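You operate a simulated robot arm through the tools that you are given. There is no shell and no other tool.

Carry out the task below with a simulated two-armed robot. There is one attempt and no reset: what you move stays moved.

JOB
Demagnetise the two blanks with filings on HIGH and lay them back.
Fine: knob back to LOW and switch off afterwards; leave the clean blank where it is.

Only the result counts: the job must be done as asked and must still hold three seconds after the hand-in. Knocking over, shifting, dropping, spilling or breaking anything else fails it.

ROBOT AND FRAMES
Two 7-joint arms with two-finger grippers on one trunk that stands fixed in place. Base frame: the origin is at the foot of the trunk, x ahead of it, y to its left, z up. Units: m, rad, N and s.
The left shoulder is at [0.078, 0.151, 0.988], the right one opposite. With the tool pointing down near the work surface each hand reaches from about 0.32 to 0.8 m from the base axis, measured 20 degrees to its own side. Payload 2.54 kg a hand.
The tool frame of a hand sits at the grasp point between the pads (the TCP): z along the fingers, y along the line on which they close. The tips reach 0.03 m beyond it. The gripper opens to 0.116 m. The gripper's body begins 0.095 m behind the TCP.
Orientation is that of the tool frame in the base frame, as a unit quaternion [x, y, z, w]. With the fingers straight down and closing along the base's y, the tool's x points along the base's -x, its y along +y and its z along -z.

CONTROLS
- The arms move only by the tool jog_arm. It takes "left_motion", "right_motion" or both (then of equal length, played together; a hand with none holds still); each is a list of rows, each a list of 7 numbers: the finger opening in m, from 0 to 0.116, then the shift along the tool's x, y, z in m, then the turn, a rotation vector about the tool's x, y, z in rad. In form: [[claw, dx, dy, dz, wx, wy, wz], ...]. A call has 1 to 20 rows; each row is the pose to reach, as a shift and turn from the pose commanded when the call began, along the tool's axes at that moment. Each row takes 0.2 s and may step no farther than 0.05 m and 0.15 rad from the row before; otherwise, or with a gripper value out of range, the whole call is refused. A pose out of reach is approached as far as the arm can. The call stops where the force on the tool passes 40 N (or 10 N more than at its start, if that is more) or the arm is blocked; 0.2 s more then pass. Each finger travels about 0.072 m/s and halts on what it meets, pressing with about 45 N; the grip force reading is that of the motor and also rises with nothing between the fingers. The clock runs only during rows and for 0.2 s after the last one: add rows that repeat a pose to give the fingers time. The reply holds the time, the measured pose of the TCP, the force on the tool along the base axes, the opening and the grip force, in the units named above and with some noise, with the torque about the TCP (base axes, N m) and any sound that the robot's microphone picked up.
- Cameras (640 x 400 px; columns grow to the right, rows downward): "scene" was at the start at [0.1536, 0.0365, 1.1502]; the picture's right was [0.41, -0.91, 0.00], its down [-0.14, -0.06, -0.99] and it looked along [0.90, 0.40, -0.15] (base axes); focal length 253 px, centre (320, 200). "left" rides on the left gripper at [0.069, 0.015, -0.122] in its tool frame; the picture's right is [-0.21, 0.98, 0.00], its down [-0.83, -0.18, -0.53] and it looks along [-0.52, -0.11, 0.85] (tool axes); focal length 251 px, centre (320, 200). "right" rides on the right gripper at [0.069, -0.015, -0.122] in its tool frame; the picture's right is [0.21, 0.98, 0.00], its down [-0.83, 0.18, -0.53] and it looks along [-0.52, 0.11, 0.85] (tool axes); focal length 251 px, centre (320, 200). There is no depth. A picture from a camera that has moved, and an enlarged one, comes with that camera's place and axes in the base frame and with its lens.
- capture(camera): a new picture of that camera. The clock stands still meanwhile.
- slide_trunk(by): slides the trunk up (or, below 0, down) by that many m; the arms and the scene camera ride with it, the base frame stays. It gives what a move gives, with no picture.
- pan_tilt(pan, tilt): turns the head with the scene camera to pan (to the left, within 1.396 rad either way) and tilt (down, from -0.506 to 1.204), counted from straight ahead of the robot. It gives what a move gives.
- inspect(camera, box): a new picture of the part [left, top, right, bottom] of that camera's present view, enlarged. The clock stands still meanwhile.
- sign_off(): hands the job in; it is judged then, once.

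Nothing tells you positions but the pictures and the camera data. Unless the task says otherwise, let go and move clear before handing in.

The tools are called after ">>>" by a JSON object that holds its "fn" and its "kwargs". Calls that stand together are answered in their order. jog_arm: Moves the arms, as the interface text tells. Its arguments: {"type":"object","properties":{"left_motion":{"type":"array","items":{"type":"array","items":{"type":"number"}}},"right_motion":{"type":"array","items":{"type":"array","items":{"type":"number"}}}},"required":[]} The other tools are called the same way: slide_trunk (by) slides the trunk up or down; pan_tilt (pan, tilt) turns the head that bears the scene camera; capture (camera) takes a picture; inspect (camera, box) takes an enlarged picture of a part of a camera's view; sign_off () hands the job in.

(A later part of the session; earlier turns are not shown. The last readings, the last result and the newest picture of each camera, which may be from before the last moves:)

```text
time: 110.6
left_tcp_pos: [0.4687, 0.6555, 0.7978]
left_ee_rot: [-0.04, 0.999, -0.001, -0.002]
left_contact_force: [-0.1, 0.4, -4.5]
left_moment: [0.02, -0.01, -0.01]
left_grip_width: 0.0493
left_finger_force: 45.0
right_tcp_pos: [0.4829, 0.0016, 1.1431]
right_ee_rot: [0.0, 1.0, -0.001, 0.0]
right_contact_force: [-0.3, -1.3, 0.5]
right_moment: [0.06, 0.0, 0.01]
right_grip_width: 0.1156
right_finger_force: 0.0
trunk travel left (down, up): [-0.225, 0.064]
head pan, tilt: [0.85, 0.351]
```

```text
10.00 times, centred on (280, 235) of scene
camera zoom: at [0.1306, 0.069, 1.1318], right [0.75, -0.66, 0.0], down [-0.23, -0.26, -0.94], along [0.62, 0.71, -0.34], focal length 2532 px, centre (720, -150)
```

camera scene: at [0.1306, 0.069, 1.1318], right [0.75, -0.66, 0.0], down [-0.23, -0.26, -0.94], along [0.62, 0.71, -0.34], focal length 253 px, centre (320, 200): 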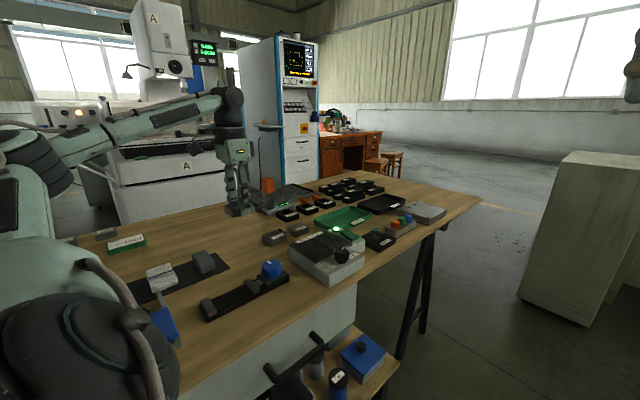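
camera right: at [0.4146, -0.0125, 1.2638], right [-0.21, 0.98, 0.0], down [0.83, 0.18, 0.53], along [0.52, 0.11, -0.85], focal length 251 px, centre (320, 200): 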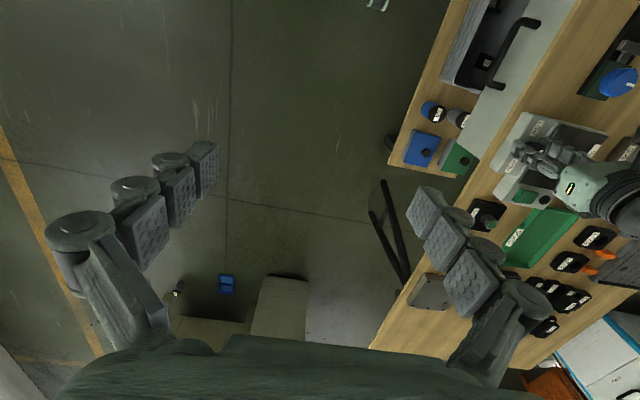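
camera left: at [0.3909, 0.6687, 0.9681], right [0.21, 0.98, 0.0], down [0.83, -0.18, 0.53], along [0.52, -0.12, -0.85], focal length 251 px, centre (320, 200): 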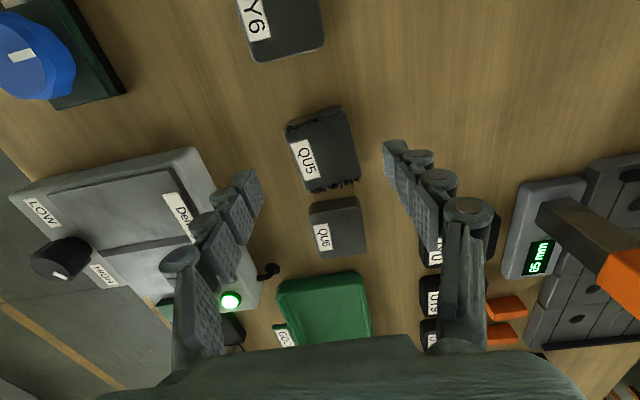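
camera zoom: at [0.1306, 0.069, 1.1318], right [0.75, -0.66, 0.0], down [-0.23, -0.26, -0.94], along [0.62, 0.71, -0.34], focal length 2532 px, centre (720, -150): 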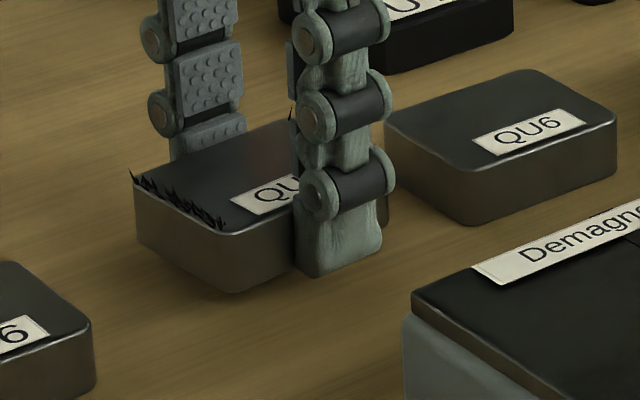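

QU5 is held. I lift it and carry it gently to the plate centre.

>>> {"fn": "jog_arm", "kwargs": {"left_motion": [[0.0, 0, 0, -0.004, 0, 0, 0], [0.0, 0, 0, -0.012, 0, 0, 0], [0.0, 0, 0, -0.022, 0, 0, 0], [0.0, 0, 0, -0.034, 0, 0, 0], [0.0, 0, 0, -0.046, 0, 0, 0], [0.0, 0, 0, -0.058, 0, 0, 0], [0.0, 0, 0, -0.067, 0, 0, 0], [0.0, 0, 0, -0.072, 0, 0, 0], [0.0, 0, 0, -0.072, 0, 0, 0]]}}

```text
time: 112.6
left_tcp_pos: [0.4693, 0.6574, 0.8698]
left_ee_rot: [-0.041, 0.999, -0.001, -0.001]
left_contact_force: [0.1, -0.4, -3.9]
left_moment: [0.01, -0.03, 0.03]
left_grip_width: 0.0489
left_finger_force: 45.1
right_tcp_pos: [0.4816, 0.0035, 1.1433]
right_ee_rot: [0.0, 1.0, -0.001, 0.0]
right_contact_force: [0.1, -0.1, 0.8]
right_moment: [-0.02, -0.02, -0.02]
right_grip_width: 0.1163
right_finger_force: 0.0
trunk travel left (down, up): [-0.225, 0.064]
head pan, tilt: [0.85, 0.351]
```

>>> {"fn": "jog_arm", "kwargs": {"left_motion": [[0.0, -0.001, -0.008, 0, 0, 0, 0], [0.0, -0.0033, -0.024, 0, 0, 0, 0], [0.0, -0.006, -0.044, 0, 0, 0, 0], [0.0, -0.009, -0.064, 0, 0, 0, 0], [0.0, -0.0116, -0.084, 0, 0, 0, 0], [0.0, -0.0143, -0.104, 0, 0, 0, 0], [0.0, -0.017, -0.124, 0, 0, 0, 0], [0.0, -0.0195, -0.142, 0, 0, 0, 0], [0.0, -0.0213, -0.155, 0, 0, 0, 0], [0.0, -0.0222, -0.1613, 0, 0, 0, 0], [0.0, -0.0222, -0.1613, 0, 0, 0, 0]]}}

>>> {"fn": "inspect", "kwargs": {"camera": "left", "box": [200, 50, 440, 250]}}

>>> {"fn": "inspect", "kwargs": {"camera": "scene", "box": [270, 195, 390, 275]}}

```text
time: 115.0
left_tcp_pos: [0.5036, 0.4961, 0.8697]
left_ee_rot: [-0.039, 0.999, 0.0, -0.001]
left_contact_force: [-0.2, -0.8, -4.4]
left_moment: [0.02, -0.02, -0.03]
left_grip_width: 0.0493
left_finger_force: 45.4
right_tcp_pos: [0.4811, 0.0027, 1.1434]
right_ee_rot: [0.0, 1.0, 0.0, -0.001]
right_contact_force: [0.2, -0.3, 0.0]
right_moment: [-0.04, -0.01, 0.01]
right_grip_width: 0.1159
right_finger_force: 0.0
trunk travel left (down, up): [-0.225, 0.064]
head pan, tilt: [0.85, 0.351]
```

```text
2.00 times, centred on (320, 150) of left
camera zoom: at [0.434, 0.5052, 0.9923], right [0.14, 0.99, 0.0], down [0.84, -0.11, 0.53], along [0.53, -0.07, -0.85], focal length 503 px, centre (320, 300)
```

zoom: 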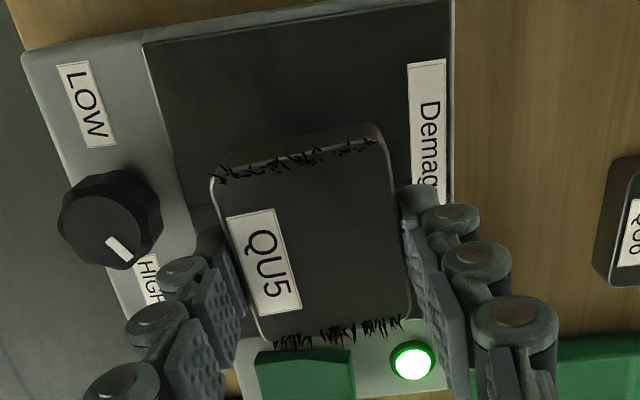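

```text
5.00 times, centred on (330, 235) of scene
camera zoom: at [0.1307, 0.0689, 1.1318], right [0.75, -0.66, 0.0], down [-0.23, -0.26, -0.94], along [0.62, 0.71, -0.34], focal length 1266 px, centre (270, 25)
```

zoom: 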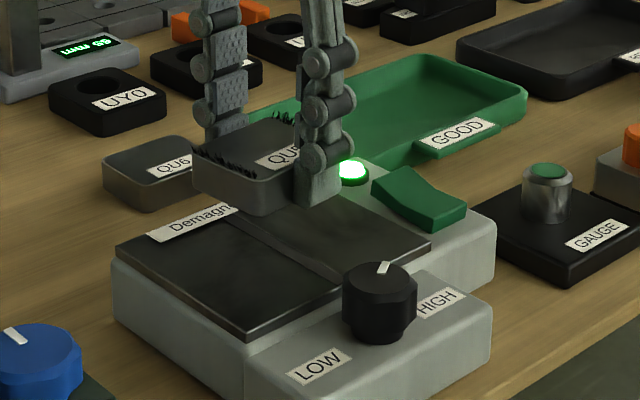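

Above the plate centre. I lower to light contact and hold about 3 s.

>>> {"fn": "jog_arm", "kwargs": {"left_motion": [[0.0, 0, 0, 0.008, 0, 0, 0], [0.0, 0, 0, 0.016, 0, 0, 0], [0.0, 0, 0, 0.023, 0, 0, 0], [0.0, 0, 0, 0.028, 0, 0, 0], [0.0, 0, 0, 0.032, 0, 0, 0], [0.0, 0, 0, 0.034, 0, 0, 0], [0.0, 0, 0, 0.035, 0, 0, 0], [0.0, 0, 0, 0.0355, 0, 0, 0], [0.0, 0, 0, 0.036, 0, 0, 0], [0.0, 0, 0, 0.036, 0, 0, 0], [0.0, 0, 0, 0.036, 0, 0, 0], [0.0, 0, 0, 0.036, 0, 0, 0], [0.0, 0, 0, 0.036, 0, 0, 0], [0.0, 0, 0, 0.036, 0, 0, 0], [0.0, 0, 0, 0.036, 0, 0, 0], [0.0, 0, 0, 0.036, 0, 0, 0], [0.0, 0, 0, 0.036, 0, 0, 0], [0.0, 0, 0, 0.036, 0, 0, 0], [0.0, 0, 0, 0.036, 0, 0, 0], [0.0, 0, 0, 0.036, 0, 0, 0]]}}

```text
time: 119.2
left_tcp_pos: [0.5055, 0.4975, 0.8342]
left_ee_rot: [-0.041, 0.999, -0.001, -0.002]
left_contact_force: [-0.5, -0.4, -3.9]
left_moment: [0.03, -0.04, -0.01]
left_grip_width: 0.0491
left_finger_force: 45.0
right_tcp_pos: [0.4827, 0.0028, 1.143]
right_ee_rot: [0.0, 1.0, 0.0, 0.0]
right_contact_force: [0.5, -0.2, -0.7]
right_moment: [0.02, -0.02, -0.01]
right_grip_width: 0.1162
right_finger_force: 0.0
trunk travel left (down, up): [-0.225, 0.064]
head pan, tilt: [0.85, 0.351]
```

Not quite touching yet; I lower a little further until contact.

>>> {"fn": "jog_arm", "kwargs": {"left_motion": [[0.0, 0, 0, 0.0007, 0, 0, 0], [0.0, 0, 0, 0.0014, 0, 0, 0], [0.0, 0, 0, 0.002, 0, 0, 0]]}}

```text
time: 120.0
left_tcp_pos: [0.5041, 0.4964, 0.835]
left_ee_rot: [-0.041, 0.999, 0.001, 0.001]
left_contact_force: [5.4, 4.1, 14.4]
left_moment: [-0.09, 0.45, -0.14]
left_grip_width: 0.0489
left_finger_force: 45.4
right_tcp_pos: [0.4813, 0.0013, 1.1441]
right_ee_rot: [0.0, 1.0, -0.001, 0.001]
right_contact_force: [-0.8, 1.2, 0.3]
right_moment: [-0.01, -0.01, -0.01]
right_grip_width: 0.1161
right_finger_force: 0.0
trunk travel left (down, up): [-0.225, 0.064]
head pan, tilt: [0.85, 0.351]
```

Contact made. After a short dwell I slide it slowly across the gap in –x, the same way that worked for UY6.

>>> {"fn": "jog_arm", "kwargs": {"left_motion": [[0.0, 0, 0, -0.001, 0, 0, 0], [0.0, 0, 0, -0.001, 0, 0, 0], [0.0, 0, 0, -0.001, 0, 0, 0], [0.0, 0, 0, -0.001, 0, 0, 0], [0.0, 0, 0, -0.001, 0, 0, 0], [0.0, 0, 0, -0.001, 0, 0, 0], [0.0, 0, 0, -0.001, 0, 0, 0], [0.0, 0, 0, -0.001, 0, 0, 0], [0.0, 0, 0, -0.001, 0, 0, 0], [0.0, 0, 0, -0.001, 0, 0, 0], [0.0, 0.003, 0.00024, -0.001, 0, 0, 0], [0.0, 0.006, 0.0005, -0.001, 0, 0, 0], [0.0, 0.009, 0.0007, -0.001, 0, 0, 0], [0.0, 0.012, 0.001, -0.001, 0, 0, 0], [0.0, 0.015, 0.0012, -0.001, 0, 0, 0], [0.0, 0.018, 0.0014, -0.001, 0, 0, 0], [0.0, 0.021, 0.0017, -0.001, 0, 0, 0], [0.0, 0.024, 0.0019, -0.001, 0, 0, 0], [0.0, 0.027, 0.0022, -0.001, 0, 0, 0], [0.0, 0.03, 0.0024, -0.001, 0, 0, 0]]}}

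>>> {"fn": "jog_arm", "kwargs": {"left_motion": [[0.0, -0.003, -0.0002, 0, 0, 0, 0], [0.0, -0.006, -0.0005, 0, 0, 0, 0], [0.0, -0.009, -0.0007, 0, 0, 0, 0], [0.0, -0.012, -0.001, 0, 0, 0, 0], [0.0, -0.015, -0.0012, 0, 0, 0, 0], [0.0, -0.018, -0.0014, 0, 0, 0, 0], [0.0, -0.021, -0.0017, 0, 0, 0, 0], [0.0, -0.024, -0.0019, 0, 0, 0, 0], [0.0, -0.027, -0.0022, 0, 0, 0, 0], [0.0, -0.03, -0.0024, 0, 0, 0, 0], [0.0, -0.033, -0.0026, 0, 0, 0, 0], [0.0, -0.036, -0.0029, 0, 0, 0, 0], [0.0, -0.039, -0.0031, 0, 0, 0, 0], [0.0, -0.042, -0.0034, 0, 0, 0, 0], [0.0, -0.045, -0.0036, 0, 0, 0, 0], [0.0, -0.048, -0.0038, 0, 0, 0, 0], [0.0, -0.051, -0.0041, 0, 0, 0, 0], [0.0, -0.054, -0.0043, 0, 0, 0, 0]]}}

>>> {"fn": "inspect", "kwargs": {"camera": "scene", "box": [290, 210, 380, 270]}}

```text
time: 124.2
left_tcp_pos: [0.4728, 0.4957, 0.8352]
left_ee_rot: [-0.041, 0.999, 0.0, 0.0]
left_contact_force: [6.1, 0.2, 11.2]
left_moment: [-0.22, -0.3, 0.07]
left_grip_width: 0.049
left_finger_force: 44.6
right_tcp_pos: [0.4828, 0.0013, 1.1432]
right_ee_rot: [0.001, 1.0, 0.001, 0.0]
right_contact_force: [0.2, 0.2, -0.7]
right_moment: [-0.01, 0.03, -0.03]
right_grip_width: 0.116
right_finger_force: 0.0
trunk travel left (down, up): [-0.225, 0.064]
head pan, tilt: [0.85, 0.351]
```

```text
time: 128.0
left_tcp_pos: [0.5265, 0.4951, 0.8355]
left_ee_rot: [-0.04, 0.999, 0.0, -0.001]
left_contact_force: [-3.2, -0.8, 8.5]
left_moment: [0.03, 0.22, 0.04]
left_grip_width: 0.049
left_finger_force: 45.0
right_tcp_pos: [0.481, 0.0013, 1.1433]
right_ee_rot: [0.0, 1.0, 0.0, 0.001]
right_contact_force: [-0.6, -0.3, 0.6]
right_moment: [0.02, 0.0, -0.02]
right_grip_width: 0.1157
right_finger_force: 0.1
trunk travel left (down, up): [-0.225, 0.064]
head pan, tilt: [0.85, 0.351]
```

```text
6.67 times, centred on (335, 240) of scene
camera zoom: at [0.1294, 0.068, 1.1321], right [0.75, -0.66, 0.0], down [-0.23, -0.26, -0.94], along [0.62, 0.71, -0.34], focal length 1688 px, centre (220, -67)
```

zoom: 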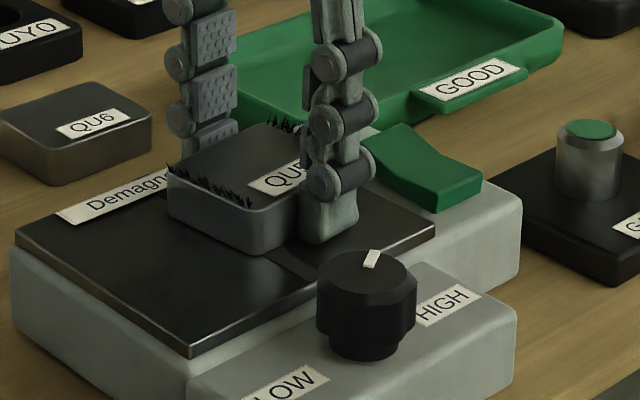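

Now the slow draw back across the gap and off the plate, up and away beyond 20 cm.

>>> {"fn": "jog_arm", "kwargs": {"left_motion": [[0.0, 0.003, 0.0002, 0, 0, 0, 0], [0.0, 0.006, 0.0005, 0, 0, 0, 0], [0.0, 0.009, 0.0007, 0, 0, 0, 0], [0.0, 0.012, 0.001, 0, 0, 0, 0], [0.0, 0.015, 0.0012, 0, 0, 0, 0], [0.0, 0.018, 0.0014, 0, 0, 0, 0], [0.0, 0.021, 0.0017, 0, 0, 0, 0], [0.0, 0.024, 0.0019, 0, 0, 0, 0], [0.0, 0.027, 0.0022, 0, 0, 0, 0], [0.0, 0.03, 0.0024, 0, 0, 0, 0], [0.0, 0.033, 0.0026, 0, 0, 0, 0], [0.0, 0.036, 0.0029, 0, 0, 0, 0], [0.0, 0.039, 0.0031, 0, 0, 0, 0], [0.0, 0.042, 0.0034, 0, 0, 0, 0], [0.0, 0.045, 0.0036, 0, 0, 0, 0], [0.0, 0.048, 0.0038, 0, 0, 0, 0], [0.0, 0.051, 0.0041, 0, 0, 0, 0], [0.0, 0.054, 0.0043, 0, 0, 0, 0]]}}

>>> {"fn": "jog_arm", "kwargs": {"left_motion": [[0.0, 0.0027, 0.004, -0.0005, 0, 0, 0], [0.0, 0.0054, 0.008, -0.001, 0, 0, 0], [0.0, 0.0081, 0.012, -0.0015, 0, 0, 0], [0.0, 0.0108, 0.016, -0.002, 0, 0, 0], [0.0, 0.0135, 0.02, -0.0025, 0, 0, 0], [0.0, 0.0162, 0.024, -0.003, 0, 0, 0], [0.0, 0.0188, 0.028, -0.0035, 0, 0, 0], [0.0, 0.0215, 0.032, -0.004, 0, 0, 0], [0.0, 0.0242, 0.036, -0.0045, 0, 0, 0], [0.0, 0.0269, 0.04, -0.005, 0, 0, 0], [0.0, 0.0296, 0.044, -0.0055, 0, 0, 0], [0.0, 0.0323, 0.048, -0.006, 0, 0, 0], [0.0, 0.035, 0.052, -0.0065, 0, 0, 0], [0.0, 0.0377, 0.056, -0.007, 0, 0, 0], [0.0, 0.0404, 0.06, -0.0075, 0, 0, 0], [0.0, 0.043, 0.064, -0.008, 0, 0, 0], [0.0, 0.0457, 0.068, -0.0085, 0, 0, 0], [0.0, 0.0484, 0.072, -0.009, 0, 0, 0], [0.0, 0.0511, 0.076, -0.0095, 0, 0, 0], [0.0, 0.0538, 0.0796, -0.01, 0, 0, 0]]}}

>>> {"fn": "jog_arm", "kwargs": {"left_motion": [[0.0, 0.0022, 0.0037, -0.004, 0, 0, 0], [0.0, 0.0044, 0.0074, -0.008, 0, 0, 0], [0.0, 0.0066, 0.0111, -0.012, 0, 0, 0], [0.0, 0.0087, 0.0148, -0.016, 0, 0, 0], [0.0, 0.0109, 0.0185, -0.02, 0, 0, 0], [0.0, 0.0131, 0.0221, -0.024, 0, 0, 0], [0.0, 0.0153, 0.0258, -0.028, 0, 0, 0], [0.0, 0.0175, 0.0295, -0.032, 0, 0, 0], [0.0, 0.0197, 0.0332, -0.036, 0, 0, 0], [0.0, 0.0219, 0.0369, -0.04, 0, 0, 0], [0.0, 0.024, 0.0406, -0.044, 0, 0, 0], [0.0, 0.0262, 0.0443, -0.048, 0, 0, 0], [0.0, 0.0284, 0.048, -0.052, 0, 0, 0], [0.0, 0.0306, 0.0517, -0.056, 0, 0, 0], [0.0, 0.0328, 0.0554, -0.06, 0, 0, 0], [0.0, 0.035, 0.059, -0.064, 0, 0, 0], [0.0, 0.0372, 0.0627, -0.068, 0, 0, 0], [0.0, 0.0393, 0.0664, -0.072, 0, 0, 0], [0.0, 0.0415, 0.0701, -0.076, 0, 0, 0], [0.0, 0.0437, 0.0738, -0.08, 0, 0, 0]]}}

>>> {"fn": "inspect", "kwargs": {"camera": "left", "box": [220, 70, 420, 250]}}

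>>> {"fn": "inspect", "kwargs": {"camera": "scene", "box": [200, 180, 330, 285]}}

```text
time: 131.8
left_tcp_pos: [0.4736, 0.4947, 0.8346]
left_ee_rot: [-0.04, 0.999, 0.0, 0.0]
left_contact_force: [5.6, -1.1, 12.4]
left_moment: [-0.02, 0.18, 0.0]
left_grip_width: 0.0491
left_finger_force: 44.4
right_tcp_pos: [0.4813, 0.001, 1.1445]
right_ee_rot: [0.001, 1.0, 0.001, -0.001]
right_contact_force: [0.1, -1.1, -0.5]
right_moment: [-0.01, 0.01, -0.05]
right_grip_width: 0.1161
right_finger_force: 0.0
trunk travel left (down, up): [-0.225, 0.064]
head pan, tilt: [0.85, 0.351]
```

```text
time: 136.0
left_tcp_pos: [0.4136, 0.5707, 0.8429]
left_ee_rot: [-0.04, 0.999, -0.001, -0.001]
left_contact_force: [-0.2, -0.1, -3.8]
left_moment: [0.02, -0.06, 0.02]
left_grip_width: 0.049
left_finger_force: 45.0
right_tcp_pos: [0.4816, 0.0027, 1.1432]
right_ee_rot: [0.0, 1.0, 0.0, 0.0]
right_contact_force: [-0.1, -0.9, -0.3]
right_moment: [0.0, 0.02, 0.02]
right_grip_width: 0.1161
right_finger_force: 0.0
trunk travel left (down, up): [-0.225, 0.064]
head pan, tilt: [0.85, 0.351]
```

```text
time: 140.2
left_tcp_pos: [0.3654, 0.642, 0.924]
left_ee_rot: [-0.041, 0.999, -0.001, -0.002]
left_contact_force: [0.7, 0.8, -4.9]
left_moment: [-0.01, -0.03, 0.01]
left_grip_width: 0.0491
left_finger_force: 44.7
right_tcp_pos: [0.4813, 0.0022, 1.1429]
right_ee_rot: [0.0, 1.0, 0.0, 0.0]
right_contact_force: [-0.3, 0.4, -0.7]
right_moment: [0.01, -0.02, 0.05]
right_grip_width: 0.1163
right_finger_force: 0.1
trunk travel left (down, up): [-0.225, 0.064]
head pan, tilt: [0.85, 0.351]
```

```text
2.22 times, centred on (320, 160) of left
camera zoom: at [0.2951, 0.6506, 1.0457], right [0.13, 0.99, 0.0], down [0.84, -0.11, 0.53], along [0.53, -0.07, -0.85], focal length 559 px, centre (320, 289)
```

zoom: 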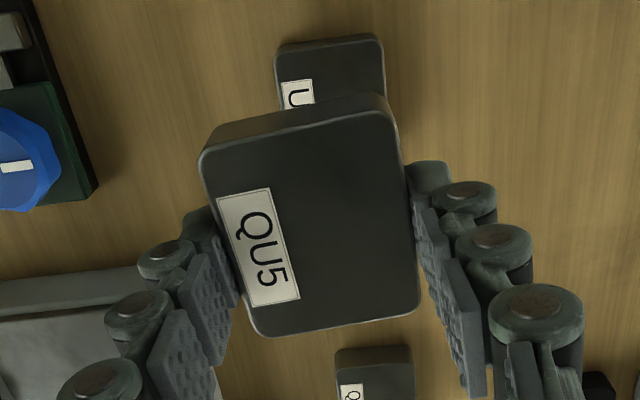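

```text
3.81 times, centred on (265, 232) of scene
camera zoom: at [0.1306, 0.0689, 1.1318], right [0.75, -0.66, 0.0], down [-0.23, -0.26, -0.94], along [0.62, 0.71, -0.34], focal length 965 px, centre (530, 76)
```

zoom: 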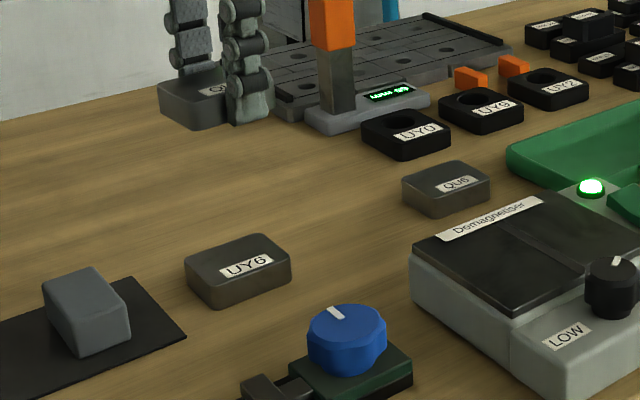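

QU5 is clean as well. I bring it slowly back to its own place.

>>> {"fn": "jog_arm", "kwargs": {"left_motion": [[0.0, -0.0055, 0.0003, 0, 0, 0, 0], [0.0, -0.011, 0.0006, 0, 0, 0, 0], [0.0, -0.0165, 0.0009, 0, 0, 0, 0], [0.0, -0.022, 0.0012, 0, 0, 0, 0], [0.0, -0.0275, 0.0015, 0, 0, 0, 0], [0.0, -0.033, 0.0018, 0, 0, 0, 0], [0.0, -0.0385, 0.0021, 0, 0, 0, 0], [0.0, -0.044, 0.0024, 0, 0, 0, 0], [0.0, -0.0495, 0.0027, 0, 0, 0, 0], [0.0, -0.055, 0.003, 0, 0, 0, 0], [0.0, -0.0605, 0.0033, 0, 0, 0, 0], [0.0, -0.066, 0.0036, 0, 0, 0, 0], [0.0, -0.0715, 0.0039, 0, 0, 0, 0], [0.0, -0.077, 0.0042, 0, 0, 0, 0], [0.0, -0.0825, 0.0045, 0, 0, 0, 0], [0.0, -0.088, 0.0048, 0, 0, 0, 0], [0.0, -0.0935, 0.005, 0, 0, 0, 0], [0.0, -0.099, 0.0053, 0, 0, 0, 0], [0.0, -0.1035, 0.0055, 0, 0, 0, 0], [0.0, -0.1053, 0.0055, 0, 0, 0, 0]]}}

>>> {"fn": "jog_arm", "kwargs": {"left_motion": [[0.0, 0, 0, 0.006, 0, 0, 0], [0.0, 0, 0, 0.013, 0, 0, 0], [0.0, 0, 0, 0.021, 0, 0, 0], [0.0, 0, 0, 0.029, 0, 0, 0], [0.0, 0, 0, 0.037, 0, 0, 0], [0.0, 0, 0, 0.045, 0, 0, 0], [0.0, 0, 0, 0.053, 0, 0, 0], [0.0, 0, 0, 0.061, 0, 0, 0], [0.0, 0, 0, 0.069, 0, 0, 0], [0.0, 0, 0, 0.077, 0, 0, 0], [0.0, 0, 0, 0.085, 0, 0, 0], [0.0, 0, 0, 0.093, 0, 0, 0], [0.0, 0, 0, 0.101, 0, 0, 0], [0.0, 0, 0, 0.108, 0, 0, 0], [0.0, 0, 0, 0.114, 0, 0, 0], [0.0, 0, 0, 0.119, 0, 0, 0], [0.0, 0, 0, 0.123, 0, 0, 0], [0.0, 0, 0, 0.126, 0, 0, 0], [0.0, 0, 0, 0.128, 0, 0, 0]]}}

>>> {"fn": "inspect", "kwargs": {"camera": "scene", "box": [250, 215, 310, 255]}}

```text
time: 144.4
left_tcp_pos: [0.4701, 0.655, 0.9232]
left_ee_rot: [-0.04, 0.999, 0.0, -0.001]
left_contact_force: [0.2, -0.3, -4.2]
left_moment: [-0.02, -0.02, -0.01]
left_grip_width: 0.0491
left_finger_force: 45.2
right_tcp_pos: [0.4808, 0.0034, 1.1431]
right_ee_rot: [0.0, 1.0, -0.001, -0.001]
right_contact_force: [0.4, 0.5, -1.1]
right_moment: [0.0, -0.02, 0.01]
right_grip_width: 0.1161
right_finger_force: 0.1
trunk travel left (down, up): [-0.225, 0.064]
head pan, tilt: [0.85, 0.351]
```

```text
time: 148.4
left_tcp_pos: [0.4688, 0.6562, 0.795]
left_ee_rot: [-0.04, 0.999, -0.001, -0.002]
left_contact_force: [-1.1, 0.1, -5.3]
left_moment: [-0.01, 0.01, -0.01]
left_grip_width: 0.0491
left_finger_force: 45.2
right_tcp_pos: [0.483, 0.0023, 1.1427]
right_ee_rot: [0.0, 1.0, 0.0, -0.001]
right_contact_force: [0.1, 0.1, 1.0]
right_moment: [0.03, 0.02, -0.01]
right_grip_width: 0.1163
right_finger_force: 0.1
trunk travel left (down, up): [-0.225, 0.064]
head pan, tilt: [0.85, 0.351]
```

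```text
10.00 times, centred on (280, 235) of scene
camera zoom: at [0.1307, 0.069, 1.1318], right [0.75, -0.66, 0.0], down [-0.23, -0.26, -0.94], along [0.62, 0.71, -0.34], focal length 2532 px, centre (720, -150)
```

zoom: 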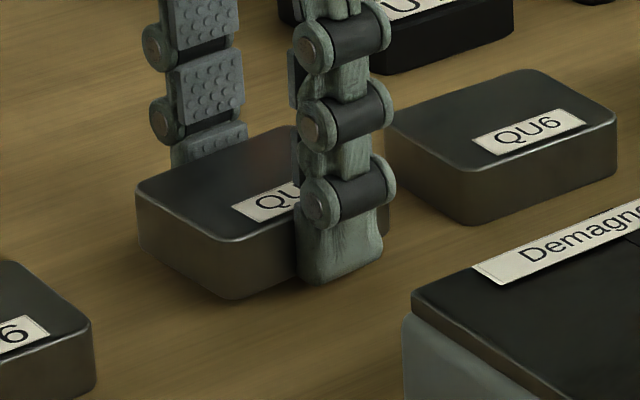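

It hovers 5 mm above its spot, still clean. I lower it to contact, release, and lift clear.

>>> {"fn": "jog_arm", "kwargs": {"left_motion": [[0.0, 0, 0, 0.0015, 0, 0, 0], [0.0, 0, 0, 0.003, 0, 0, 0], [0.0, 0, 0, 0.004, 0, 0, 0], [0.0, 0, 0, 0.005, 0, 0, 0]]}}

```text
time: 149.4
left_tcp_pos: [0.4684, 0.6554, 0.7913]
left_ee_rot: [-0.04, 0.999, -0.001, -0.002]
left_contact_force: [-0.4, -0.4, -4.8]
left_moment: [0.02, -0.02, 0.01]
left_grip_width: 0.0492
left_finger_force: 45.0
right_tcp_pos: [0.4831, 0.0023, 1.1433]
right_ee_rot: [-0.001, 1.0, 0.0, -0.001]
right_contact_force: [0.0, -0.3, 0.0]
right_moment: [0.0, -0.03, 0.03]
right_grip_width: 0.1157
right_finger_force: 0.1
trunk travel left (down, up): [-0.225, 0.064]
head pan, tilt: [0.85, 0.351]
```

>>> {"fn": "jog_arm", "kwargs": {"left_motion": [[0.0, 0, 0, 0.0007, 0, 0, 0], [0.0, 0, 0, 0.0014, 0, 0, 0], [0.0, 0, 0, 0.002, 0, 0, 0]]}}

```text
time: 150.2
left_tcp_pos: [0.4678, 0.6541, 0.789]
left_ee_rot: [-0.041, 0.999, 0.0, 0.0]
left_contact_force: [2.4, 1.1, 3.1]
left_moment: [-0.15, 0.21, -0.03]
left_grip_width: 0.049
left_finger_force: 44.9
right_tcp_pos: [0.4811, 0.002, 1.1439]
right_ee_rot: [0.0, 1.0, 0.001, 0.0]
right_contact_force: [0.8, 0.4, 0.7]
right_moment: [0.01, 0.02, -0.04]
right_grip_width: 0.1158
right_finger_force: 0.2
trunk travel left (down, up): [-0.225, 0.064]
head pan, tilt: [0.85, 0.351]
```

QU5 is down. I open, lift straight up, and check both blanks.

>>> {"fn": "jog_arm", "kwargs": {"left_motion": [[0.055, 0, 0, 0, 0, 0, 0], [0.07, 0, 0, 0, 0, 0, 0], [0.08, 0, 0, 0, 0, 0, 0], [0.08, 0, 0, -0.015, 0, 0, 0], [0.08, 0, 0, -0.045, 0, 0, 0], [0.08, 0, 0, -0.08, 0, 0, 0], [0.08, 0, 0, -0.107, 0, 0, 0]]}}

>>> {"fn": "inspect", "kwargs": {"camera": "left", "box": [220, 30, 440, 250]}}

>>> {"fn": "inspect", "kwargs": {"camera": "scene", "box": [215, 200, 325, 285]}}

```text
time: 151.8
left_tcp_pos: [0.468, 0.6549, 0.8943]
left_ee_rot: [-0.04, 0.999, 0.0, -0.001]
left_contact_force: [-0.4, -0.3, -0.4]
left_moment: [-0.01, -0.01, 0.01]
left_grip_width: 0.0801
left_finger_force: 0.0
right_tcp_pos: [0.4817, 0.0016, 1.1432]
right_ee_rot: [-0.001, 1.0, 0.0, 0.0]
right_contact_force: [-0.1, 0.1, 0.0]
right_moment: [0.01, 0.0, 0.02]
right_grip_width: 0.1162
right_finger_force: 0.1
trunk travel left (down, up): [-0.225, 0.064]
head pan, tilt: [0.85, 0.351]
```

```text
1.82 times, centred on (330, 140) of left
camera zoom: at [0.3975, 0.6635, 1.0161], right [0.14, 0.99, 0.0], down [0.84, -0.11, 0.53], along [0.53, -0.07, -0.85], focal length 457 px, centre (302, 309)
```

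zoom: 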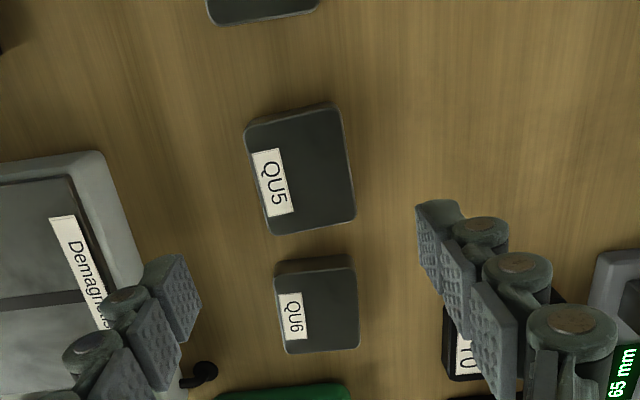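

```text
4.71 times, centred on (270, 242) of scene
camera zoom: at [0.1302, 0.0683, 1.1319], right [0.75, -0.66, 0.0], down [-0.23, -0.26, -0.94], along [0.62, 0.71, -0.34], focal length 1192 px, centre (555, 0)
```

zoom: 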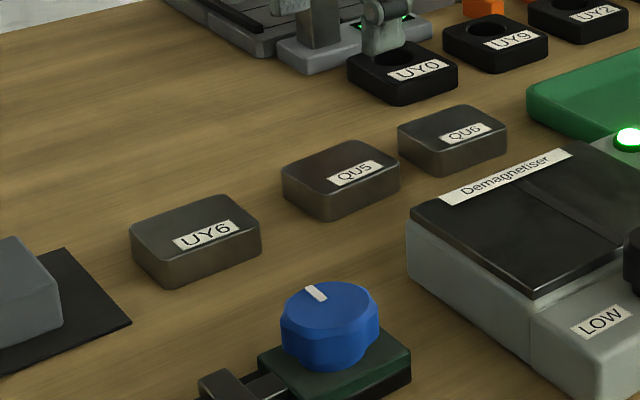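

All three blanks lie in their places, clean. Next I go to the knob with the fingers at yaw –68°, to turn it counter-clockwise back to LOW.

>>> {"fn": "jog_arm", "kwargs": {"left_motion": [[0.07, -0.0011, -0.024, 0, 0, 0, -0.11], [0.06, -0.0022, -0.048, 0, 0, 0, -0.22], [0.05, -0.0034, -0.072, 0, 0, 0, -0.33], [0.05, -0.0045, -0.096, 0, 0, 0, -0.44], [0.05, -0.0056, -0.12, 0, 0, 0, -0.55], [0.05, -0.0068, -0.145, 0, 0, 0, -0.66], [0.05, -0.0079, -0.169, 0, 0, 0, -0.77], [0.05, -0.009, -0.193, 0, 0, 0, -0.88], [0.05, -0.0102, -0.217, 0, 0, 0, -0.99], [0.05, -0.0113, -0.2411, 0, 0, 0, -1.107], [0.05, -0.0113, -0.2411, 0, 0, 0, -1.107]]}}

>>> {"fn": "inspect", "kwargs": {"camera": "left", "box": [240, 90, 400, 190]}}

>>> {"fn": "inspect", "kwargs": {"camera": "scene", "box": [290, 205, 400, 280]}}

```text
time: 154.2
left_tcp_pos: [0.499, 0.4161, 0.895]
left_ee_rot: [-0.56, 0.828, 0.001, -0.001]
left_contact_force: [0.3, -0.2, 0.9]
left_moment: [0.01, 0.02, 0.02]
left_grip_width: 0.0497
left_finger_force: 0.1
right_tcp_pos: [0.4818, 0.0017, 1.1428]
right_ee_rot: [0.0, 1.0, 0.001, 0.0]
right_contact_force: [-0.5, 0.2, -0.4]
right_moment: [0.0, -0.04, 0.0]
right_grip_width: 0.1159
right_finger_force: 0.0
trunk travel left (down, up): [-0.225, 0.064]
head pan, tilt: [0.85, 0.351]
```

```text
4.00 times, centred on (320, 140) of left
camera zoom: at [0.4593, 0.3578, 1.0172], right [-0.83, 0.56, 0.0], down [0.48, 0.7, 0.53], along [0.3, 0.44, -0.85], focal length 1006 px, centre (320, 440)
```

zoom: 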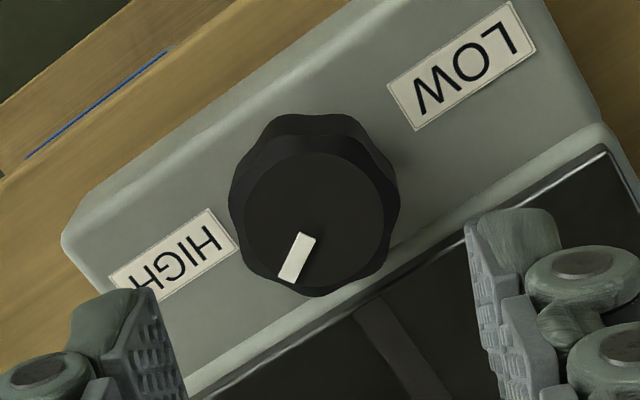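

```text
5.33 times, centred on (345, 242) of scene
camera zoom: at [0.1304, 0.0685, 1.1318], right [0.75, -0.66, 0.0], down [-0.23, -0.26, -0.94], along [0.62, 0.71, -0.34], focal length 1350 px, centre (187, -27)
```

zoom: 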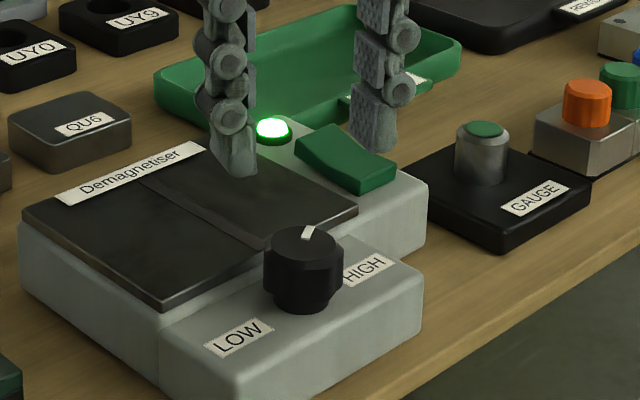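

Centred. I descend, grip and turn counter-clockwise by 45°.

>>> {"fn": "jog_arm", "kwargs": {"left_motion": [[0.048, 0, 0, 0.02, 0, 0, 0], [0.046, 0, 0, 0.035, 0, 0, 0], [0.046, 0, 0, 0.048, 0, 0, 0], [0.046, 0, 0, 0.055, 0, 0, 0], [0.046, 0, 0, 0.059, 0, 0, 0], [0.04, 0, 0, 0.059, 0, 0, 0], [0.03, 0, 0, 0.059, 0, 0, 0], [0.02, 0, 0, 0.059, 0, 0, 0], [0.01, 0, 0, 0.059, 0, 0, 0]]}}

>>> {"fn": "jog_arm", "kwargs": {"left_motion": [[0.01, 0, 0, 0, 0, 0, -0.06], [0.01, 0, 0, 0, 0, 0, -0.12], [0.01, 0, 0, 0, 0, 0, -0.18], [0.01, 0, 0, 0, 0, 0, -0.25], [0.01, 0, 0, 0, 0, 0, -0.32], [0.01, 0, 0, 0, 0, 0, -0.39], [0.01, 0, 0, 0, 0, 0, -0.46], [0.01, 0, 0, 0, 0, 0, -0.53], [0.01, 0, 0, 0, 0, 0, -0.6], [0.01, 0, 0, 0, 0, 0, -0.67], [0.01, 0, 0, 0, 0, 0, -0.74], [0.01, 0, 0, 0, 0, 0, -0.78]]}}

>>> {"fn": "inspect", "kwargs": {"camera": "left", "box": [240, 120, 400, 220]}}

```text
time: 156.2
left_tcp_pos: [0.4998, 0.4153, 0.8368]
left_ee_rot: [-0.559, 0.83, -0.001, -0.001]
left_contact_force: [5.3, -2.4, -0.4]
left_moment: [0.02, -0.31, -0.01]
left_grip_width: 0.033
left_finger_force: 44.9
right_tcp_pos: [0.481, 0.0013, 1.1424]
right_ee_rot: [-0.001, 1.0, 0.0, 0.0]
right_contact_force: [-0.2, 0.6, 0.0]
right_moment: [0.0, -0.02, 0.0]
right_grip_width: 0.116
right_finger_force: 0.0
trunk travel left (down, up): [-0.225, 0.064]
head pan, tilt: [0.85, 0.351]
```

```text
time: 158.8
left_tcp_pos: [0.5001, 0.4168, 0.8372]
left_ee_rot: [0.833, -0.554, -0.002, 0.002]
left_contact_force: [6.1, 1.9, -1.1]
left_moment: [-0.22, -0.5, -0.04]
left_grip_width: 0.0333
left_finger_force: 45.6
right_tcp_pos: [0.4827, 0.0032, 1.1433]
right_ee_rot: [0.0, 1.0, 0.0, 0.001]
right_contact_force: [-0.9, 0.2, -0.6]
right_moment: [-0.01, 0.01, 0.01]
right_grip_width: 0.1159
right_finger_force: 0.1
trunk travel left (down, up): [-0.225, 0.064]
head pan, tilt: [0.85, 0.351]
```

```text
4.00 times, centred on (320, 170) of left
camera zoom: at [0.5126, 0.3457, 0.9584], right [-0.98, -0.18, 0.0], down [-0.15, 0.83, 0.53], along [-0.1, 0.52, -0.85], focal length 1006 px, centre (320, 320)
```

zoom: 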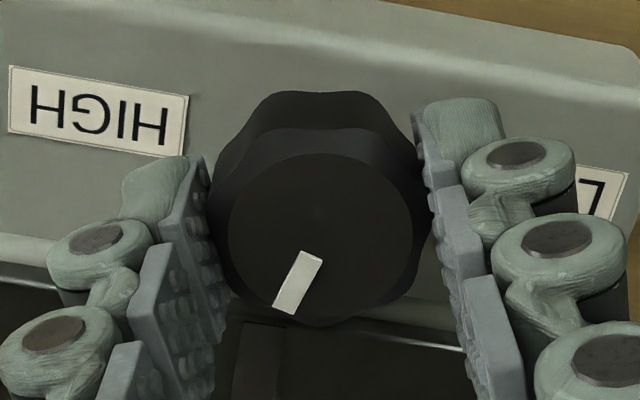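

Good, the knob follows. I regrip and turn again.

>>> {"fn": "jog_arm", "kwargs": {"left_motion": [[0.05, 0, 0, 0, 0, 0, 0], [0.05, 0, 0, -0.002, 0, 0, 0], [0.05, 0, 0, -0.002, 0, 0, 0.13], [0.05, 0, 0, -0.002, 0, 0, 0.26], [0.05, 0, 0, -0.002, 0, 0, 0.39], [0.05, 0, 0, -0.002, 0, 0, 0.52], [0.05, 0, 0, -0.002, 0, 0, 0.65], [0.05, 0, 0, -0.002, 0, 0, 0.78], [0.05, 0, 0, -0.001, 0, 0, 0.78], [0.035, 0, 0, 0, 0, 0, 0.78], [0.02, 0, 0, 0, 0, 0, 0.78], [0.01, 0, 0, 0, 0, 0, 0.78]]}}

>>> {"fn": "jog_arm", "kwargs": {"left_motion": [[0.01, 0, 0, 0, 0, 0, -0.06], [0.01, 0, 0, 0, 0, 0, -0.12], [0.01, 0, 0, 0, 0, 0, -0.18], [0.01, 0, 0, 0, 0, 0, -0.25], [0.01, 0, 0, 0, 0, 0, -0.32], [0.01, 0, 0, 0, 0, 0, -0.39], [0.01, 0, 0, 0, 0, 0, -0.46], [0.01, 0, 0, 0, 0, 0, -0.53], [0.01, 0, 0, 0, 0, 0, -0.6], [0.01, 0, 0, 0, 0, 0, -0.67], [0.01, 0, 0, 0, 0, 0, -0.74], [0.01, 0, 0, 0, 0, 0, -0.78]]}}

>>> {"fn": "inspect", "kwargs": {"camera": "left", "box": [240, 120, 400, 220]}}

```text
time: 161.4
left_tcp_pos: [0.5008, 0.4155, 0.8373]
left_ee_rot: [-0.559, 0.829, 0.0, -0.001]
left_contact_force: [4.5, -1.8, 2.3]
left_moment: [-0.29, -0.16, 0.01]
left_grip_width: 0.0328
left_finger_force: 45.0
right_tcp_pos: [0.4823, 0.0021, 1.143]
right_ee_rot: [0.0, 1.0, 0.0, 0.0]
right_contact_force: [-0.1, 0.5, 0.7]
right_moment: [0.0, 0.03, 0.03]
right_grip_width: 0.116
right_finger_force: 0.1
trunk travel left (down, up): [-0.225, 0.064]
head pan, tilt: [0.85, 0.351]
```

```text
time: 164.0
left_tcp_pos: [0.4996, 0.4152, 0.8385]
left_ee_rot: [0.832, -0.554, 0.0, 0.001]
left_contact_force: [4.5, 0.3, 6.9]
left_moment: [-0.39, -0.61, -0.02]
left_grip_width: 0.0328
left_finger_force: 45.1
right_tcp_pos: [0.4815, 0.003, 1.1442]
right_ee_rot: [0.0, 1.0, 0.0, 0.0]
right_contact_force: [0.4, 0.8, -0.1]
right_moment: [0.01, -0.02, 0.04]
right_grip_width: 0.1158
right_finger_force: 0.0
trunk travel left (down, up): [-0.225, 0.064]
head pan, tilt: [0.85, 0.351]
```

```text
4.00 times, centred on (320, 170) of left
camera zoom: at [0.513, 0.3452, 0.9592], right [-0.98, -0.18, 0.0], down [-0.15, 0.83, 0.53], along [-0.1, 0.52, -0.85], focal length 1006 px, centre (320, 320)
```

zoom: 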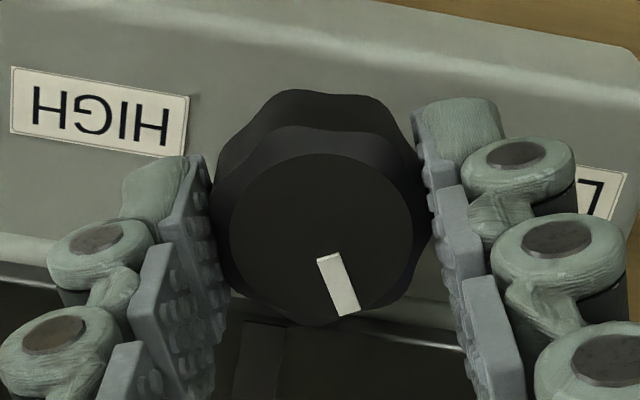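

About 30° more to LOW. One more regrip and turn, up to the stop.

>>> {"fn": "jog_arm", "kwargs": {"left_motion": [[0.05, 0, 0, 0, 0, 0, 0], [0.05, 0, 0, -0.001, 0, 0, 0], [0.05, 0, 0, -0.001, 0, 0, 0.13], [0.05, 0, 0, -0.001, 0, 0, 0.26], [0.05, 0, 0, -0.001, 0, 0, 0.39], [0.05, 0, 0, -0.001, 0, 0, 0.52], [0.05, 0, 0, -0.001, 0, 0, 0.65], [0.05, 0, 0, 0, 0, 0, 0.72], [0.05, 0, 0, 0.001, 0, 0, 0.72], [0.035, 0, 0, 0.001, 0, 0, 0.72], [0.02, 0, 0, 0.001, 0, 0, 0.72], [0.01, 0, 0, 0.001, 0, 0, 0.72]]}}

>>> {"fn": "jog_arm", "kwargs": {"left_motion": [[0.01, 0, 0, 0, 0, 0, -0.06], [0.01, 0, 0, 0, 0, 0, -0.12], [0.01, 0, 0, 0, 0, 0, -0.18], [0.01, 0, 0, 0, 0, 0, -0.25], [0.01, 0, 0, 0, 0, 0, -0.32], [0.01, 0, 0, 0, 0, 0, -0.39], [0.01, 0, 0, 0, 0, 0, -0.46], [0.01, 0, 0, 0, 0, 0, -0.52], [0.01, 0, 0, 0, 0, 0, -0.57]]}}

>>> {"fn": "inspect", "kwargs": {"camera": "left", "box": [240, 120, 400, 220]}}

```text
time: 166.6
left_tcp_pos: [0.4999, 0.4155, 0.8357]
left_ee_rot: [-0.584, 0.811, 0.0, -0.001]
left_contact_force: [-1.2, 0.0, 0.7]
left_moment: [-0.09, 0.09, -0.01]
left_grip_width: 0.0331
left_finger_force: 44.8
right_tcp_pos: [0.4808, 0.0022, 1.1436]
right_ee_rot: [0.0, 1.0, 0.0, 0.0]
right_contact_force: [-0.2, 0.2, 0.2]
right_moment: [0.0, -0.03, 0.01]
right_grip_width: 0.116
right_finger_force: 0.0
trunk travel left (down, up): [-0.225, 0.064]
head pan, tilt: [0.85, 0.351]
```

```text
time: 168.6
left_tcp_pos: [0.5002, 0.4148, 0.8348]
left_ee_rot: [0.789, -0.614, -0.001, 0.0]
left_contact_force: [4.2, -0.7, -2.3]
left_moment: [0.3, -0.11, -0.39]
left_grip_width: 0.0329
left_finger_force: 45.0
right_tcp_pos: [0.4812, 0.0022, 1.1427]
right_ee_rot: [0.0, 1.0, 0.0, 0.0]
right_contact_force: [0.6, 0.1, 0.5]
right_moment: [-0.02, 0.0, -0.01]
right_grip_width: 0.1162
right_finger_force: 0.0
trunk travel left (down, up): [-0.225, 0.064]
head pan, tilt: [0.85, 0.351]
```

```text
4.00 times, centred on (320, 170) of left
camera zoom: at [0.5021, 0.3447, 0.9575], right [-1.0, -0.03, 0.0], down [-0.03, 0.84, 0.53], along [-0.02, 0.53, -0.85], focal length 1006 px, centre (320, 320)
```

zoom: 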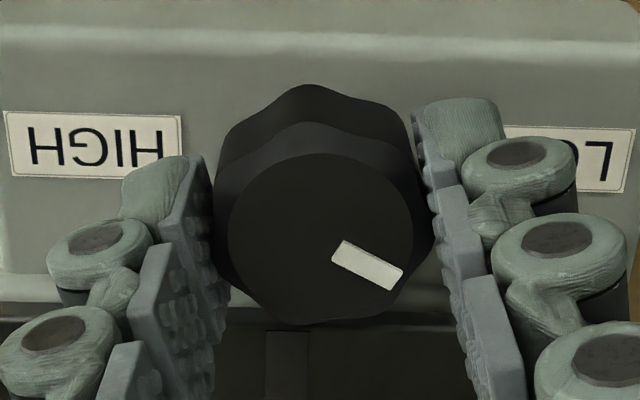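

Torque against the LOW stop is felt. I release, lift, and move to the overhead viewpoint to verify, en route to the switch.

>>> {"fn": "jog_arm", "kwargs": {"left_motion": [[0.045, 0, 0, 0, 0, 0, 0], [0.05, 0, 0, -0.01, 0, 0, 0], [0.06, 0, 0, -0.03, 0, 0, 0], [0.07, 0, 0, -0.06, 0, 0, 0], [0.07, 0, 0, -0.06, 0, 0, 0]]}}

>>> {"fn": "inspect", "kwargs": {"camera": "left", "box": [220, 60, 420, 185]}}

>>> {"fn": "inspect", "kwargs": {"camera": "scene", "box": [290, 205, 400, 280]}}

```text
time: 169.8
left_tcp_pos: [0.4994, 0.4131, 0.8961]
left_ee_rot: [0.788, -0.615, -0.001, 0.0]
left_contact_force: [0.2, -0.2, 0.1]
left_moment: [0.04, 0.01, 0.02]
left_grip_width: 0.0698
left_finger_force: 0.1
right_tcp_pos: [0.4812, 0.002, 1.1444]
right_ee_rot: [0.001, 1.0, 0.0, -0.001]
right_contact_force: [0.1, 0.3, -0.1]
right_moment: [-0.01, 0.02, 0.01]
right_grip_width: 0.1157
right_finger_force: 0.0
trunk travel left (down, up): [-0.225, 0.064]
head pan, tilt: [0.85, 0.351]
```

```text
3.20 times, centred on (320, 122) of left
camera zoom: at [0.5012, 0.3427, 1.0178], right [-1.0, -0.03, 0.0], down [-0.02, 0.85, 0.53], along [-0.02, 0.53, -0.85], focal length 805 px, centre (320, 448)
```

zoom: 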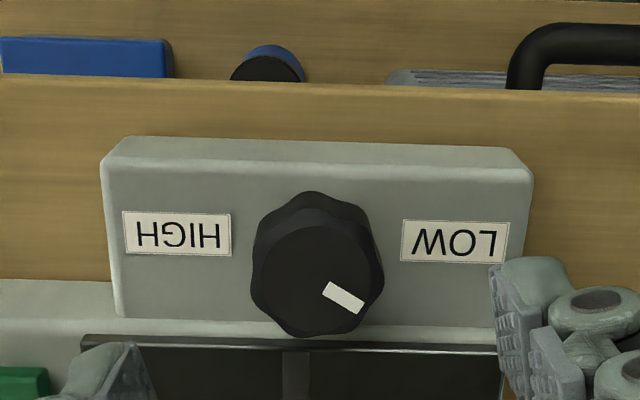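

```text
5.33 times, centred on (345, 242) of scene
camera zoom: at [0.1304, 0.0686, 1.1318], right [0.75, -0.66, 0.0], down [-0.23, -0.26, -0.94], along [0.62, 0.71, -0.34], focal length 1350 px, centre (187, -27)
```

zoom: 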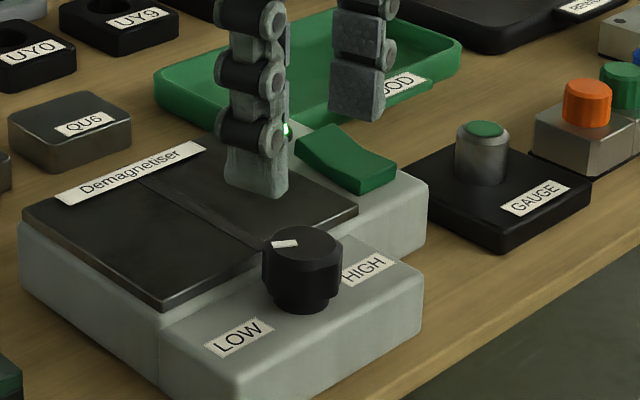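

The pointer is back exactly at LOW. Now to the rocker: I bring the closed fingers above its +y end at [0.589, 0.491], which is now the raised one.

>>> {"fn": "jog_arm", "kwargs": {"left_motion": [[0.06, -0.004, -0.008, 0, 0, 0, 0.13], [0.05, -0.008, -0.016, 0, 0, 0, 0.26], [0.04, -0.012, -0.024, 0, 0, 0, 0.39], [0.03, -0.016, -0.032, 0, 0, 0, 0.52], [0.02, -0.02, -0.04, 0, 0, 0, 0.65], [0.01, -0.024, -0.048, 0, 0, 0, 0.78], [0.0, -0.028, -0.056, 0, 0, 0, 0.91], [0.0, -0.032, -0.064, 0, 0, 0, 1.04], [0.0, -0.036, -0.072, 0, 0, 0, 1.17], [0.0, -0.04, -0.08, 0, 0, 0, 1.3], [0.0, -0.044, -0.088, 0, 0, 0, 1.43], [0.0, -0.048, -0.096, 0, 0, 0, 1.56], [0.0, -0.051, -0.102, 0, 0, 0, 1.69], [0.0, -0.053, -0.1056, 0, 0, 0, 1.815], [0.0, -0.053, -0.1056, 0, 0, 0, 1.815]]}}

>>> {"fn": "inspect", "kwargs": {"camera": "left", "box": [240, 90, 400, 190]}}

>>> {"fn": "inspect", "kwargs": {"camera": "scene", "box": [310, 195, 400, 255]}}

```text
time: 173.0
left_tcp_pos: [0.5888, 0.4917, 0.8948]
left_ee_rot: [0.0, 1.0, -0.001, -0.001]
left_contact_force: [0.3, -0.2, 0.0]
left_moment: [0.01, 0.01, 0.0]
left_grip_width: 0.0
left_finger_force: 28.5
right_tcp_pos: [0.4813, 0.0021, 1.1428]
right_ee_rot: [0.0, 1.0, 0.0, 0.001]
right_contact_force: [0.0, -0.5, -0.5]
right_moment: [0.01, 0.0, 0.0]
right_grip_width: 0.1159
right_finger_force: 0.1
trunk travel left (down, up): [-0.225, 0.064]
head pan, tilt: [0.85, 0.351]
```

```text
4.00 times, centred on (320, 140) of left
camera zoom: at [0.5201, 0.5074, 1.0172], right [0.21, 0.98, 0.0], down [0.83, -0.18, 0.53], along [0.52, -0.12, -0.85], focal length 1006 px, centre (320, 440)
```

zoom: 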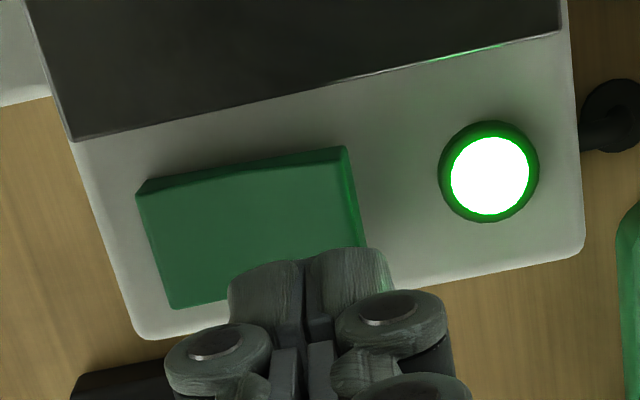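

```text
6.67 times, centred on (355, 225) of scene
camera zoom: at [0.1303, 0.0685, 1.1319], right [0.75, -0.66, 0.0], down [-0.23, -0.26, -0.94], along [0.62, 0.71, -0.34], focal length 1688 px, centre (87, 33)
```

zoom: 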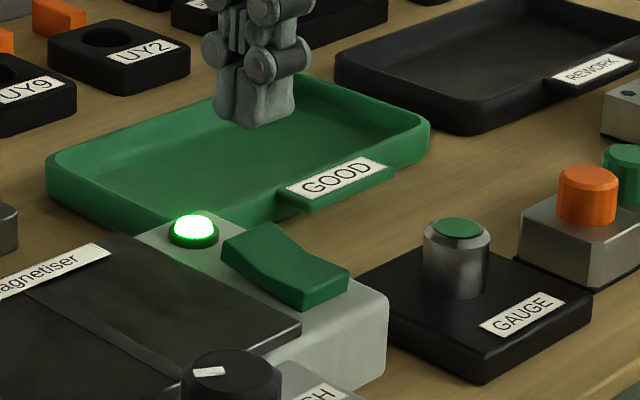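

The fingers are over the raised +y end, clear of the lamp. I press it down.

>>> {"fn": "jog_arm", "kwargs": {"left_motion": [[0, 0, -0.001, 0.015, 0, 0, 0], [0, 0, -0.001, 0.03, 0, 0, 0], [0, 0, -0.001, 0.04, 0, 0, 0], [0, 0, -0.001, 0.046, 0, 0, 0], [0, 0, -0.001, 0.049, 0, 0, 0], [0, 0, -0.001, 0.051, 0, 0, 0], [0, 0, -0.001, 0.053, 0, 0, 0], [0, 0, -0.001, 0.055, 0, 0, 0], [0, 0, -0.001, 0.057, 0, 0, 0]]}}

>>> {"fn": "inspect", "kwargs": {"camera": "scene", "box": [310, 195, 400, 255]}}

```text
time: 175.0
left_tcp_pos: [0.5894, 0.4907, 0.8381]
left_ee_rot: [-0.001, 1.0, -0.001, -0.001]
left_contact_force: [0.6, 0.4, 0.6]
left_moment: [-0.02, -0.04, 0.03]
left_grip_width: 0.0
left_finger_force: 28.3
right_tcp_pos: [0.4803, 0.0026, 1.1425]
right_ee_rot: [0.0, 1.0, 0.001, -0.001]
right_contact_force: [0.4, 0.4, -0.4]
right_moment: [-0.02, -0.02, -0.01]
right_grip_width: 0.1161
right_finger_force: 0.0
trunk travel left (down, up): [-0.225, 0.064]
head pan, tilt: [0.85, 0.351]
heard: click
```

```text
6.67 times, centred on (355, 225) of scene
camera zoom: at [0.1303, 0.0685, 1.1319], right [0.75, -0.66, 0.0], down [-0.23, -0.26, -0.94], along [0.62, 0.71, -0.34], focal length 1688 px, centre (87, 33)
```

zoom: 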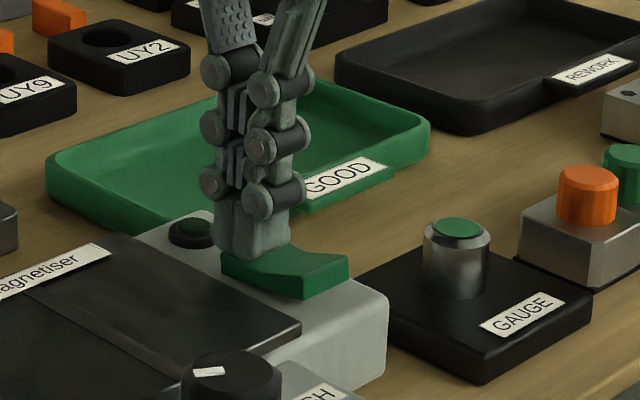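

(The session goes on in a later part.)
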